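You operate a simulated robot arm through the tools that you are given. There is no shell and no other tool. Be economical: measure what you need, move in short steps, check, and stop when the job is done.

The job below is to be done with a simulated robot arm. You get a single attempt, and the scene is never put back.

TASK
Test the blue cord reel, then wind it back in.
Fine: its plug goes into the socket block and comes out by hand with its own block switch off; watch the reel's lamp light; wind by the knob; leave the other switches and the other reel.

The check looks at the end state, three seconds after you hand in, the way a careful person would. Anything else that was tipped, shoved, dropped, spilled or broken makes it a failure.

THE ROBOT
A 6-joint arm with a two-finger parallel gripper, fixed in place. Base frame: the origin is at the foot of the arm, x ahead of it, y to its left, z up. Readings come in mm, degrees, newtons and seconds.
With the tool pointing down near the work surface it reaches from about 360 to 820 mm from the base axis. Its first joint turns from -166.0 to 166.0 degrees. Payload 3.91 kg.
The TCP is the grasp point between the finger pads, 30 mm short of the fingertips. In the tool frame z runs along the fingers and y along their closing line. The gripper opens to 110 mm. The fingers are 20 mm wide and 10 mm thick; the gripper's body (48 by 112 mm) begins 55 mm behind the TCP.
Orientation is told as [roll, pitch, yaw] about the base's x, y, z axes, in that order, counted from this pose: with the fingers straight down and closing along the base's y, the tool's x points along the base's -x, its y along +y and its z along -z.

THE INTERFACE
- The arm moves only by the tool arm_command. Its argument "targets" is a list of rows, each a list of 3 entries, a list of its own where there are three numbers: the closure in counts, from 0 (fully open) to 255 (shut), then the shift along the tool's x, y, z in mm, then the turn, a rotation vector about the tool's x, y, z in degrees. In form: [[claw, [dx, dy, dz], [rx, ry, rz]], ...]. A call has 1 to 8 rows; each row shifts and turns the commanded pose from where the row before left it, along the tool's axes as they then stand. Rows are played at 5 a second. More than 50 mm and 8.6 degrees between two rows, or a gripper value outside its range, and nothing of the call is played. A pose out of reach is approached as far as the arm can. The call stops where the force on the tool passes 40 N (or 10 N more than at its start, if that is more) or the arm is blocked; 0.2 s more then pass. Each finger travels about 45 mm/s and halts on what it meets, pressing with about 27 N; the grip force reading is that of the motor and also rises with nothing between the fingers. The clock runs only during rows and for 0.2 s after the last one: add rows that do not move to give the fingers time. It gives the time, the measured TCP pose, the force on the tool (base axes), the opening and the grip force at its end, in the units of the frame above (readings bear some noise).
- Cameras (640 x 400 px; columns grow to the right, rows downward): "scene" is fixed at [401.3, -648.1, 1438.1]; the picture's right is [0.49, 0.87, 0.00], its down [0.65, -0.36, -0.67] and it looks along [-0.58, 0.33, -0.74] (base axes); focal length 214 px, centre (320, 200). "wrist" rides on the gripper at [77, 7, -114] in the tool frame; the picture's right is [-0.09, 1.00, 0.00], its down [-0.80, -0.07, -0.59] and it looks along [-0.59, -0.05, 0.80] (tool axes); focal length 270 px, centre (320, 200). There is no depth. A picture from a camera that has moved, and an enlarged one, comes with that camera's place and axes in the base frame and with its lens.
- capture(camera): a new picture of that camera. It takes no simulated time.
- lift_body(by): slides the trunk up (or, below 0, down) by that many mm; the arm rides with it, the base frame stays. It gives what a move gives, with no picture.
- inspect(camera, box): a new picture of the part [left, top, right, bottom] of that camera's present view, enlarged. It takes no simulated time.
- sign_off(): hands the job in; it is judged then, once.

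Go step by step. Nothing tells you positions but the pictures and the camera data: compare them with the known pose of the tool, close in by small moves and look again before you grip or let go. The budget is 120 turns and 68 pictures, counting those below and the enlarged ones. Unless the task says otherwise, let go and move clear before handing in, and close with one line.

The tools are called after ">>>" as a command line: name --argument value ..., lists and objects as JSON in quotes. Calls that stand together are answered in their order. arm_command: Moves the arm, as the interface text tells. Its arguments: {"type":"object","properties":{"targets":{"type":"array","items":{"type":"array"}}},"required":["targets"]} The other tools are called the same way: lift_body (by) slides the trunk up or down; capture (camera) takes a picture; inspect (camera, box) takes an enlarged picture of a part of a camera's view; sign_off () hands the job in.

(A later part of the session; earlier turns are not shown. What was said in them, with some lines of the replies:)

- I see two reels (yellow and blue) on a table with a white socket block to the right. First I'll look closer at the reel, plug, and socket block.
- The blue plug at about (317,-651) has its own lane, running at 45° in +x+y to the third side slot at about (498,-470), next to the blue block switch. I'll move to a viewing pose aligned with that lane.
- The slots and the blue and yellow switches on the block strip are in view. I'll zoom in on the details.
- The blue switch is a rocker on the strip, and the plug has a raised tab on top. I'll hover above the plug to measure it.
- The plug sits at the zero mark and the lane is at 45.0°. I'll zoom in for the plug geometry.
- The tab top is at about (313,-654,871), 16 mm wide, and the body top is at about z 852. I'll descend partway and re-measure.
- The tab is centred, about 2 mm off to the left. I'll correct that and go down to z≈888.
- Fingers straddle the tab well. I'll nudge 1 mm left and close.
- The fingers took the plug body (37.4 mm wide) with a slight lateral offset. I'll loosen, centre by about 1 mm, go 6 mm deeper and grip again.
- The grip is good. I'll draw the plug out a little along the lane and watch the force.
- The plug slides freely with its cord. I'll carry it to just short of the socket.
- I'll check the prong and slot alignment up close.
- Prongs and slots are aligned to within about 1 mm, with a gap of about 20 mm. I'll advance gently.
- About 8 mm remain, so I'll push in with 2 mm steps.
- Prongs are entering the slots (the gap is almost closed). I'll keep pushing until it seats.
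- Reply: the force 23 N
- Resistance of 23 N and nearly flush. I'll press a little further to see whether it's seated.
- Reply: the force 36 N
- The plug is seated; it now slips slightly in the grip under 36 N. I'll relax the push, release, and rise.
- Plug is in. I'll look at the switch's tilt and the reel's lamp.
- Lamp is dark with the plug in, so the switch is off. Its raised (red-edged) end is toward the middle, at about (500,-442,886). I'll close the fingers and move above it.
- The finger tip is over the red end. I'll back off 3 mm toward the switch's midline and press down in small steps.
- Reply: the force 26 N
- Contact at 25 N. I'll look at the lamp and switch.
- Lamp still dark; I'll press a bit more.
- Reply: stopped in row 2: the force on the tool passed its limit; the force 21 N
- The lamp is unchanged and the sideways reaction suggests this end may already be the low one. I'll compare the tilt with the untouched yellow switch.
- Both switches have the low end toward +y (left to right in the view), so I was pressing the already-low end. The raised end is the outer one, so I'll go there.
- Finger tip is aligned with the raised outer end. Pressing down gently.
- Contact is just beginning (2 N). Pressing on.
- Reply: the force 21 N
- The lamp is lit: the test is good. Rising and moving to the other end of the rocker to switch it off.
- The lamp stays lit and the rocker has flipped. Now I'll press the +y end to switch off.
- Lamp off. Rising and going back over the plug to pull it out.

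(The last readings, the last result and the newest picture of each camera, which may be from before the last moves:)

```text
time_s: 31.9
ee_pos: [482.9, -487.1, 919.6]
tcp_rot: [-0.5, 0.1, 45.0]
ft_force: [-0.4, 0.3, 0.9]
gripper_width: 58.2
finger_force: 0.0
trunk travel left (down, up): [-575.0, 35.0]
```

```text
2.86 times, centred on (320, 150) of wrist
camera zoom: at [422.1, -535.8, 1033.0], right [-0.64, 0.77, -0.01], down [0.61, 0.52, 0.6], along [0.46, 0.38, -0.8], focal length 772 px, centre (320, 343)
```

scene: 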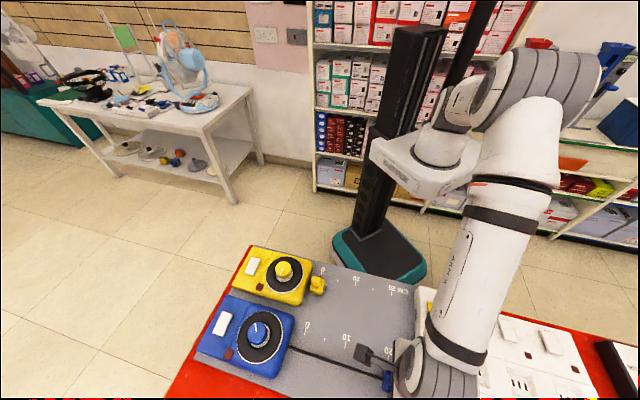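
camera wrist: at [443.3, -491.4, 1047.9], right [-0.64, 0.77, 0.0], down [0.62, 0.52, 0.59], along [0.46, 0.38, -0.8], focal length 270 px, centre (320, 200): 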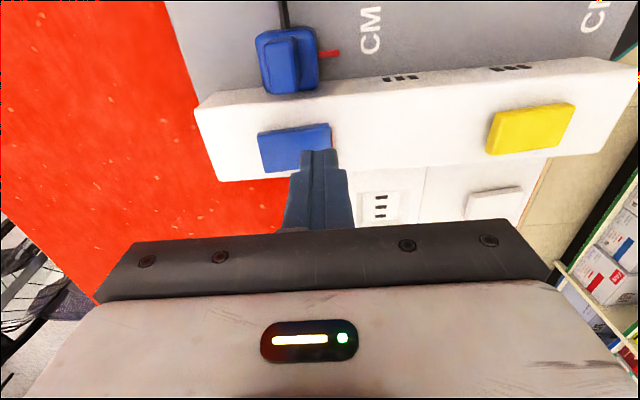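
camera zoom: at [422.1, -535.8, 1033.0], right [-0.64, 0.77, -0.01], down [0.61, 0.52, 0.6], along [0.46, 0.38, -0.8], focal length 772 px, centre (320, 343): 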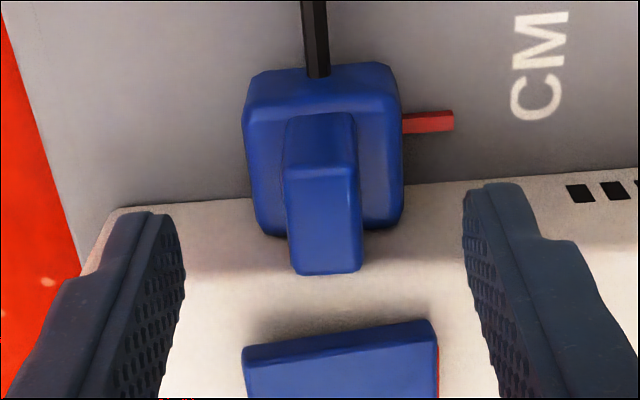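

Centred. Descend to z≈880, grip, and ease back.

>>> arm_command --targets '[[120, [0, 0, 20], [0, 0, 0]], [130, [0, 0, 19], [0, 0, 0]], [255, [0, 0, 0], [0, 0, 0]], [255, [0, 0, 0], [0, 0, 0]], [255, [0, 0, 0], [0, 0, 0]], [255, [0, 0, 0], [0, 0, 0]], [255, [0, 0, 0], [0, 0, 0]]]'

>>> arm_command --targets '[[255, [2, 0, 0], [0, 0, 0]], [255, [2, 0, 0], [0, 0, 0]], [255, [2, 0, 0], [0, 0, 0]], [255, [2, 0, 0], [0, 0, 0]], [255, [3, 0, 0], [0, 0, 0]], [255, [3, 0, 0], [0, 0, 0]], [255, [4, 0, 0], [0, 0, 0]], [255, [4, 0, 0], [0, 0, 0]]]'

>>> inspect --camera "wrist" --box '[260, 120, 460, 240]'

```text
time_s: 33.5
ee_pos: [481.9, -485.3, 880.0]
tcp_rot: [-0.4, -0.1, 45.1]
ft_force: [-7.3, 7.7, -2.9]
gripper_width: 37.5
finger_force: 45.8
trunk travel left (down, up): [-575.0, 35.0]
```

```text
time_s: 35.3
ee_pos: [465.8, -501.1, 881.0]
tcp_rot: [-0.4, -0.1, 45.0]
ft_force: [-10.8, 10.5, -8.5]
gripper_width: 37.2
finger_force: 44.7
trunk travel left (down, up): [-575.0, 35.0]
```

```text
3.20 times, centred on (360, 180) of wrist
camera zoom: at [406.3, -550.6, 993.8], right [-0.64, 0.77, -0.01], down [0.61, 0.52, 0.6], along [0.46, 0.38, -0.8], focal length 865 px, centre (192, 264)
```

zoom: 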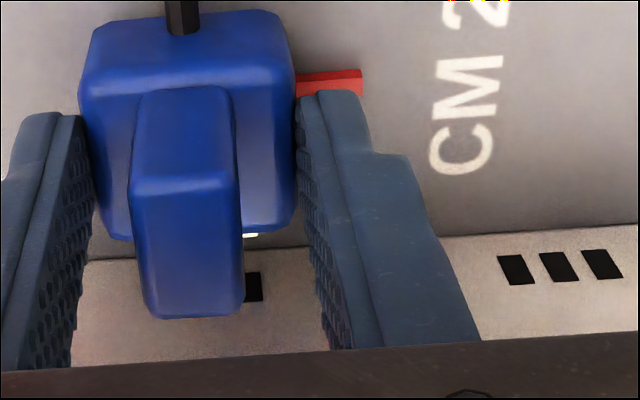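

The plug is free of the socket. I'll release it here, rise, and check whether the knob moved with the plug (direction and ratio).

>>> arm_command --targets '[[130, [0, 0, 0], [0, 0, 0]], [130, [0, 0, 0], [0, 0, 0]], [130, [0, 0, -25], [0, 0, 0]], [130, [0, 0, -45], [0, 0, 0]], [130, [0, 0, 0], [0, 0, 0]]]'

>>> inspect --camera "scene" --box '[190, 290, 330, 390]'

```text
time_s: 36.5
ee_pos: [468.7, -501.4, 950.3]
tcp_rot: [-0.4, 0.0, 45.0]
ft_force: [-0.5, 0.1, 0.9]
gripper_width: 53.8
finger_force: 0.0
trunk travel left (down, up): [-575.0, 35.0]
```

```text
4.00 times, centred on (260, 340) of scene
camera zoom: at [401.3, -648.1, 1438.1], right [0.49, 0.87, 0.0], down [0.65, -0.36, -0.67], along [-0.58, 0.33, -0.74], focal length 858 px, centre (560, -360)
```

zoom: 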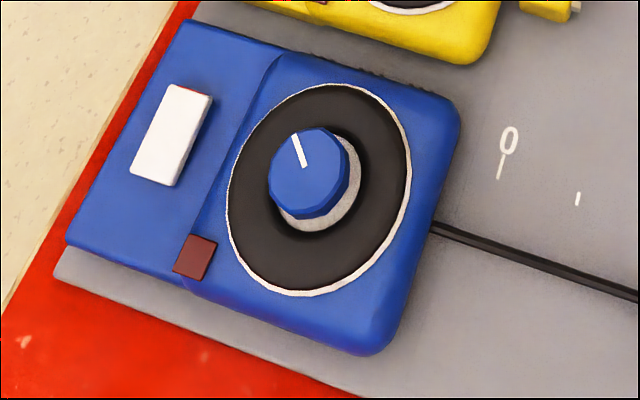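

The reel winds clockwise seen from above, at about 1.04°/mm, so roughly 225° is needed. I'll travel to hover above the knob at about (247,-720).

>>> arm_command --targets '[[100, [44, 0, -20], [0, 0, 0]], [100, [44, 0, -20], [0, 0, 0]], [100, [44, 0, 0], [0, 0, 0]], [100, [44, 0, 0], [0, 0, 0]], [100, [44, 0, 0], [0, 0, 0]], [100, [44, 0, 0], [0, 0, 0]], [100, [44, 0, 0], [0, 0, 0]], [100, [0, 2, 0], [0.4, 0, 0]]]'

>>> capture --camera "wrist"

```text
time_s: 38.3
ee_pos: [247.5, -718.5, 991.0]
tcp_rot: [-0.8, -0.1, 45.0]
ft_force: [1.5, 0.8, 1.0]
gripper_width: 67.0
finger_force: 0.1
trunk travel left (down, up): [-575.0, 35.0]
```

```text
23 pictures are left
camera wrist: at [186.5, -767.1, 1102.6], right [-0.64, 0.77, -0.01], down [0.61, 0.52, 0.6], along [0.46, 0.37, -0.8], focal length 270 px, centre (320, 200)
```

wrist: 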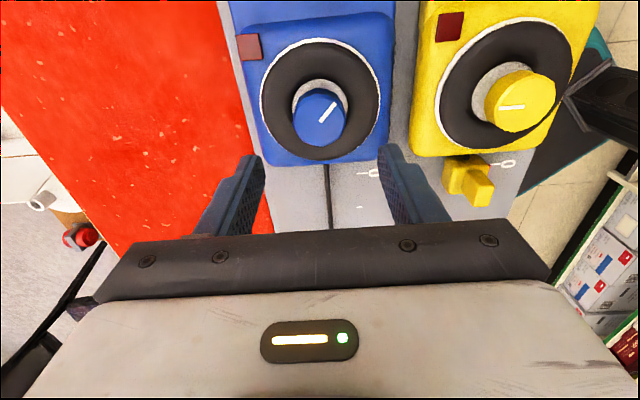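

Knob centre is at about (248.4,-719.5), top z≈888, diameter about 41 mm. Descending over it and checking before gripping.

>>> arm_command --targets '[[100, [0, -1.3, 30], [-0.8, 0, 0]], [100, [0, 0, 30], [0, 0, 0]], [100, [0, 0, 20], [0, 0, 0]], [110, [0, 0, 12], [0, 0, 0]], [110, [0, 0, 0], [0, 0, 0]]]'

>>> inspect --camera "wrist" --box '[220, 80, 420, 220]'

```text
time_s: 39.5
ee_pos: [250.1, -719.6, 900.2]
tcp_rot: [0.0, 0.0, 45.0]
ft_force: [-1.5, -0.5, 0.4]
gripper_width: 62.6
finger_force: 0.0
trunk travel left (down, up): [-575.0, 35.0]
```

```text
2.86 times, centred on (320, 150) of wrist
camera zoom: at [189.8, -769.2, 1011.6], right [-0.64, 0.77, 0.0], down [0.62, 0.52, 0.59], along [0.46, 0.38, -0.8], focal length 772 px, centre (320, 343)
```

zoom: 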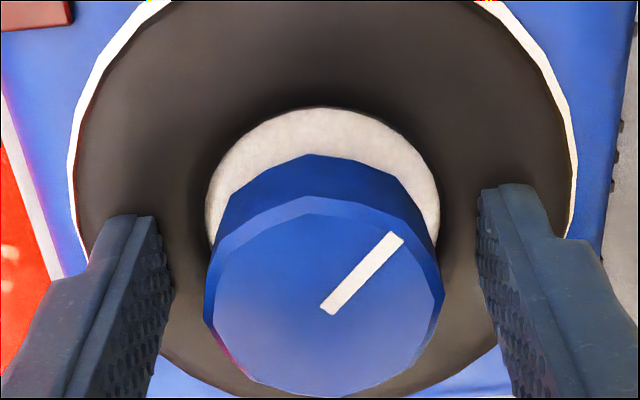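

Well centred on the knob (about 44 mm wide). Grip it and turn clockwise a first 40° to test.

>>> arm_command --targets '[[180, [-1, 0, 1], [0, 0, 0]], [255, [0, 0, 0], [0, 0, 0]], [255, [0, 0, 0], [0, 0, 0]], [255, [0, 0, 0], [0, 0, 0]], [255, [0, 0, 0], [0, 0, 0]]]'

>>> arm_command --targets '[[255, [0, 0, 0], [0, 0, 3]], [255, [0, 0, 0], [0, 0, 5]], [255, [0, 0, 0], [0, 0, 6]], [255, [0, 0, 0], [0, 0, 6]], [255, [0, 0, 0], [0, 0, 6]], [255, [0, 0, 0], [0, 0, 6]], [255, [0, 0, 0], [0, 0, 6]], [255, [0, 0, 0], [0, 0, 2]]]'

>>> capture --camera "scene"

```text
time_s: 40.7
ee_pos: [250.2, -718.2, 898.3]
tcp_rot: [0.0, 0.0, 45.0]
ft_force: [-3.6, 2.6, -1.4]
gripper_width: 41.7
finger_force: 44.7
trunk travel left (down, up): [-575.0, 35.0]
```

```text
time_s: 42.5
ee_pos: [252.6, -719.9, 898.5]
tcp_rot: [0.0, 0.0, 5.0]
ft_force: [11.4, -21.4, 1.1]
gripper_width: 41.8
finger_force: 45.4
trunk travel left (down, up): [-575.0, 35.0]
```

```text
21 pictures are left
```

scene: 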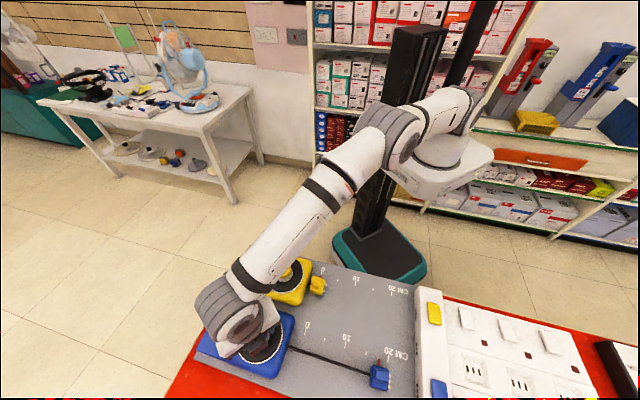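

The plug seems to have moved a bit, with some side load from being off-axis. I'll shift toward the knob axis to relieve it and check the plug.

>>> arm_command --targets '[[255, [-1, -1.5, 0], [0, 0, 0]], [255, [-0.7, -1.3, 0], [0, 0, 0]], [255, [0, 0, 0], [0, 0, 0]]]'

>>> inspect --camera "scene" --box '[190, 290, 430, 400]'

```text
time_s: 43.3
ee_pos: [251.9, -720.6, 897.5]
tcp_rot: [0.1, 0.0, 5.0]
ft_force: [1.0, -8.1, 8.2]
gripper_width: 41.7
finger_force: 44.9
trunk travel left (down, up): [-575.0, 35.0]
```

```text
2.67 times, centred on (310, 345) of scene
camera zoom: at [401.3, -648.1, 1438.1], right [0.49, 0.87, 0.0], down [0.65, -0.36, -0.67], along [-0.58, 0.33, -0.74], focal length 572 px, centre (347, -187)
```

zoom: 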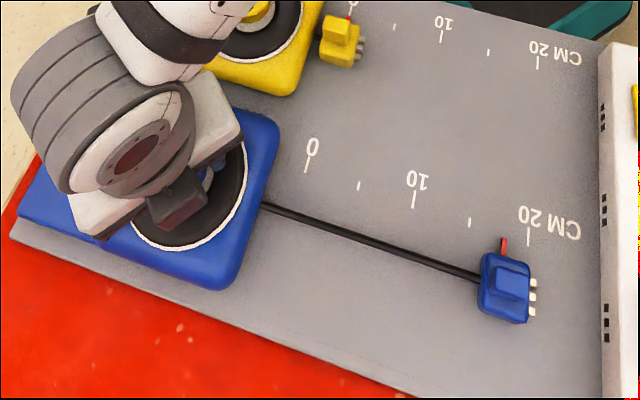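

It works: the plug is now at about 17.8 cm, moving about 1 mm per degree. Keep turning clockwise.

>>> arm_command --targets '[[255, [0, -0.6, 0], [0, 0, 4]], [255, [0, -0.6, 0], [0, 0, 6]], [255, [0, 0, 0], [0, 0, 6]], [255, [0, 0, 0], [0, 0, 6]], [255, [0, 0, 0], [0, 0, 6]], [255, [0, 0, 0], [0, 0, 6]], [255, [0, 0, 0], [0, 0, 6]], [255, [0, 0, 0], [0, 0, 4]]]'

```text
time_s: 45.1
ee_pos: [251.9, -723.9, 898.2]
tcp_rot: [0.0, -0.2, -39.1]
ft_force: [-8.2, -20.5, 6.2]
gripper_width: 41.9
finger_force: 44.5
trunk travel left (down, up): [-575.0, 35.0]
```

The side force shows the knob axis is offset about 4 mm along the fingers, so the grip orbits. I'll relieve the load and add the matching drift per step.

>>> arm_command --targets '[[255, [-0.3, -1.3, 0], [0, 0, 0]], [255, [-0.3, -1.3, 0], [0, 0, 0]], [255, [0, 0, 0], [0, 0, 0]]]'

>>> arm_command --targets '[[255, [0, -0.45, 0], [0, 0, 6]], [255, [0, -0.45, 0], [0, 0, 6]], [255, [0, -0.45, 0], [0, 0, 6]], [255, [0, -0.45, 0], [0, 0, 6]], [255, [0, -0.45, 0], [0, 0, 6]], [255, [0, -0.45, 0], [0, 0, 6]], [255, [0, -0.45, 0], [0, 0, 6]]]'

```text
time_s: 45.9
ee_pos: [251.5, -723.4, 898.6]
tcp_rot: [0.1, 0.1, -39.0]
ft_force: [-5.1, -6.1, 4.3]
gripper_width: 41.6
finger_force: 45.3
trunk travel left (down, up): [-575.0, 35.0]
```

```text
time_s: 47.5
ee_pos: [248.3, -725.8, 899.0]
tcp_rot: [0.0, 0.0, -81.1]
ft_force: [1.2, -0.2, 2.9]
gripper_width: 41.8
finger_force: 44.8
trunk travel left (down, up): [-575.0, 35.0]
```

Forces are near zero now. Continuing the same way (about 84° more), then a check.

>>> arm_command --targets '[[255, [0, -0.45, 0], [0, 0, 6]], [255, [0, -0.45, 0], [0, 0, 6]], [255, [0, -0.45, 0], [0, 0, 6]], [255, [0, -0.45, 0], [0, 0, 6]], [255, [0, -0.45, 0], [0, 0, 6]], [255, [0, -0.45, 0], [0, 0, 6]], [255, [0, -0.45, 0], [0, 0, 6]]]'

>>> inspect --camera "scene" --box '[190, 290, 430, 400]'

```text
time_s: 49.1
ee_pos: [245.5, -725.3, 898.4]
tcp_rot: [-0.1, 0.1, -123.1]
ft_force: [-1.5, 8.0, -4.9]
gripper_width: 41.8
finger_force: 45.0
trunk travel left (down, up): [-575.0, 35.0]
```

```text
2.67 times, centred on (310, 345) of scene
camera zoom: at [401.3, -648.1, 1438.1], right [0.49, 0.87, 0.0], down [0.65, -0.36, -0.67], along [-0.58, 0.33, -0.74], focal length 572 px, centre (347, -187)
```

zoom: 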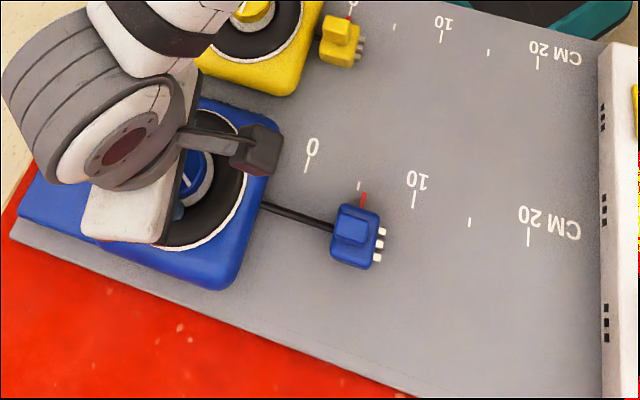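

The plug is at about 5.4 cm. Another 42°, then I'll look again.

>>> arm_command --targets '[[255, [0, -0.45, 0], [0, 0, 6]], [255, [0, -0.45, 0], [0, 0, 6]], [255, [0, -0.45, 0], [0, 0, 6]], [255, [0, -0.45, 0], [0, 0, 6]], [255, [0, -0.45, 0], [0, 0, 6]], [255, [0, -0.45, 0], [0, 0, 6]], [255, [0, -0.45, 0], [0, 0, 6]]]'

>>> inspect --camera "scene" --box '[190, 290, 430, 400]'

```text
time_s: 50.7
ee_pos: [243.1, -721.5, 898.0]
tcp_rot: [0.0, 0.0, -165.1]
ft_force: [-1.0, 12.1, -6.2]
gripper_width: 41.8
finger_force: 45.2
trunk travel left (down, up): [-575.0, 35.0]
```

```text
2.67 times, centred on (310, 345) of scene
camera zoom: at [401.3, -648.1, 1438.1], right [0.49, 0.87, 0.0], down [0.65, -0.36, -0.67], along [-0.58, 0.33, -0.74], focal length 572 px, centre (347, -187)
```

zoom: 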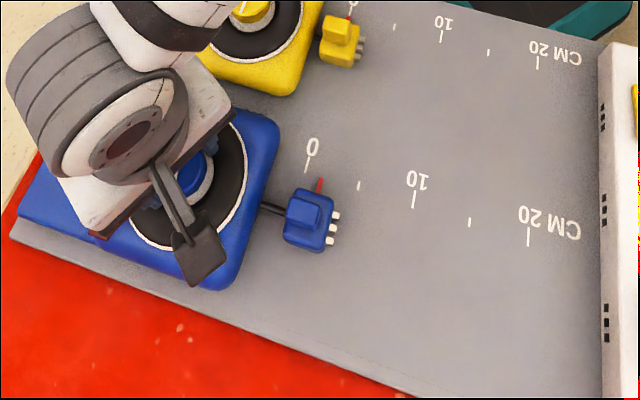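

About 15 mm left to the zero mark. Turning another 12° in small steps.

>>> arm_command --targets '[[255, [0, -0.25, 0], [0, 0, 3]], [255, [0, -0.25, 0], [0, 0, 3]], [255, [0, -0.25, 0], [0, 0, 3]], [255, [0, -0.25, 0], [0, 0, 3]], [255, [0, 0, 0], [0, 0, 0]]]'

>>> inspect --camera "scene" --box '[240, 310, 360, 390]'

```text
time_s: 51.9
ee_pos: [243.2, -721.4, 898.4]
tcp_rot: [0.1, 0.0, -177.1]
ft_force: [-0.6, 15.8, -9.1]
gripper_width: 41.6
finger_force: 44.7
trunk travel left (down, up): [-575.0, 35.0]
```

```text
5.00 times, centred on (300, 350) of scene
camera zoom: at [401.3, -648.1, 1438.1], right [0.49, 0.87, 0.0], down [0.65, -0.36, -0.67], along [-0.58, 0.33, -0.74], focal length 1072 px, centre (420, -550)
```

zoom: 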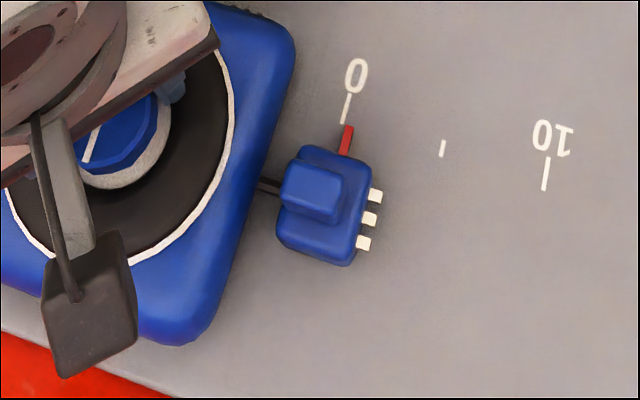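

About 3.5 mm remains; one last small turn.

>>> arm_command --targets '[[255, [0, -0.15, 0], [0, 0, 1.8]], [255, [0, -0.15, 0], [0, 0, 1.8]], [255, [0, 0, 0], [0, 0, 0]]]'

>>> inspect --camera "scene" --box '[240, 310, 360, 390]'

```text
time_s: 52.7
ee_pos: [242.6, -721.0, 897.6]
tcp_rot: [0.1, -0.1, 179.3]
ft_force: [1.4, 17.0, -7.4]
gripper_width: 41.8
finger_force: 44.6
trunk travel left (down, up): [-575.0, 35.0]
```

```text
5.00 times, centred on (300, 350) of scene
camera zoom: at [401.3, -648.1, 1438.1], right [0.49, 0.87, 0.0], down [0.65, -0.36, -0.67], along [-0.58, 0.33, -0.74], focal length 1072 px, centre (420, -550)
```

zoom: 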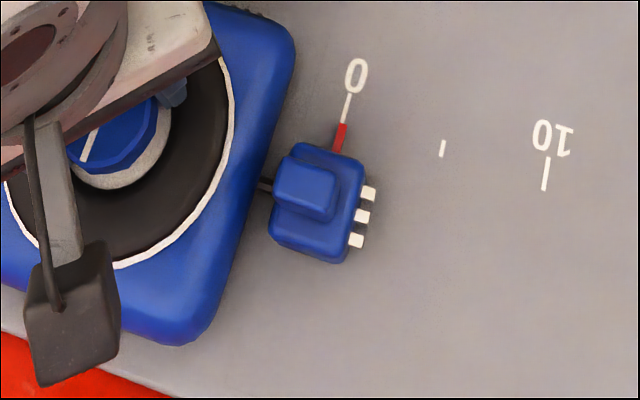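

The pointer is on the zero mark. I'll relieve the side load, open, and rise clear.

>>> arm_command --targets '[[255, [0, -1.2, 0], [0, 0, 0]], [255, [0, -1.0, 0], [0, 0, 0]], [110, [0, 0, 0], [0, 0, 0]], [110, [0, 0, 0], [0, 0, 0]], [110, [0, 0, -20], [0, 0, 0]], [110, [0, 0, -40], [0, 0, 0]], [110, [0, 0, -40], [0, 0, 0]]]'

>>> arm_command --targets '[[110, [0, -30, -30], [0, 0, 0]], [110, [0, -40, -20], [0, 0, 0]], [110, [0, -40, 0], [0, 0, 0]], [110, [0, -40, 0], [0, 0, 0]], [110, [0, 0, 0], [0, 0, 0]]]'

>>> inspect --camera "scene" --box '[190, 230, 430, 400]'

>>> inspect --camera "scene" --box '[400, 260, 640, 400]'

```text
time_s: 54.3
ee_pos: [242.8, -719.1, 999.0]
tcp_rot: [-0.1, 0.0, 179.5]
ft_force: [-0.7, 0.8, 0.2]
gripper_width: 62.5
finger_force: 0.0
trunk travel left (down, up): [-575.0, 35.0]
```

```text
time_s: 55.5
ee_pos: [243.5, -569.8, 1048.3]
tcp_rot: [0.0, 0.1, 179.4]
ft_force: [0.7, 0.4, -0.4]
gripper_width: 62.5
finger_force: 0.1
trunk travel left (down, up): [-575.0, 35.0]
```

```text
2.35 times, centred on (310, 315) of scene
camera zoom: at [401.3, -648.1, 1438.1], right [0.49, 0.87, 0.0], down [0.65, -0.36, -0.67], along [-0.58, 0.33, -0.74], focal length 505 px, centre (344, -71)
```

zoom: 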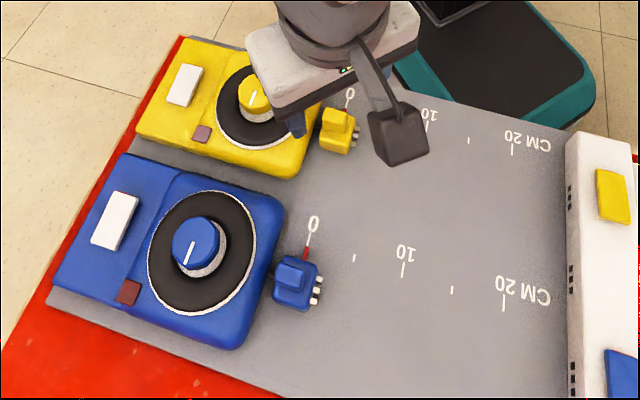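

```text
2.67 times, centred on (520, 330) of scene
camera zoom: at [401.3, -648.1, 1438.1], right [0.49, 0.87, 0.0], down [0.65, -0.36, -0.67], along [-0.58, 0.33, -0.74], focal length 572 px, centre (-213, -147)
```

zoom: 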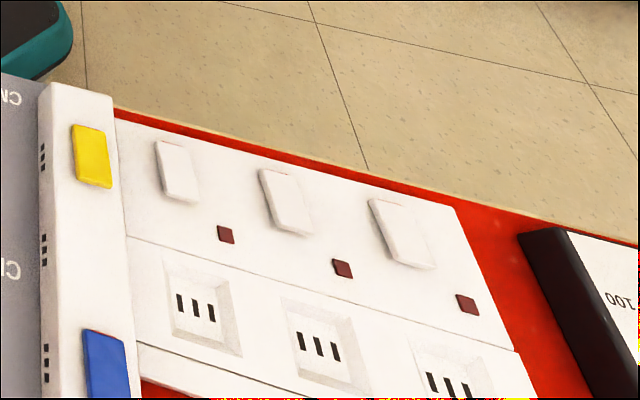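

The blue plug is at zero, the lamp and its block switch are off, and everything else looks unchanged. The arm is clear, so I'm handing in.

>>> sign_off

```text
The job is handed in.
```

I tested the blue reel and its lamp lit. Then I switched its block switch off, pulled the plug by hand and wound the cord back to zero with the knob.
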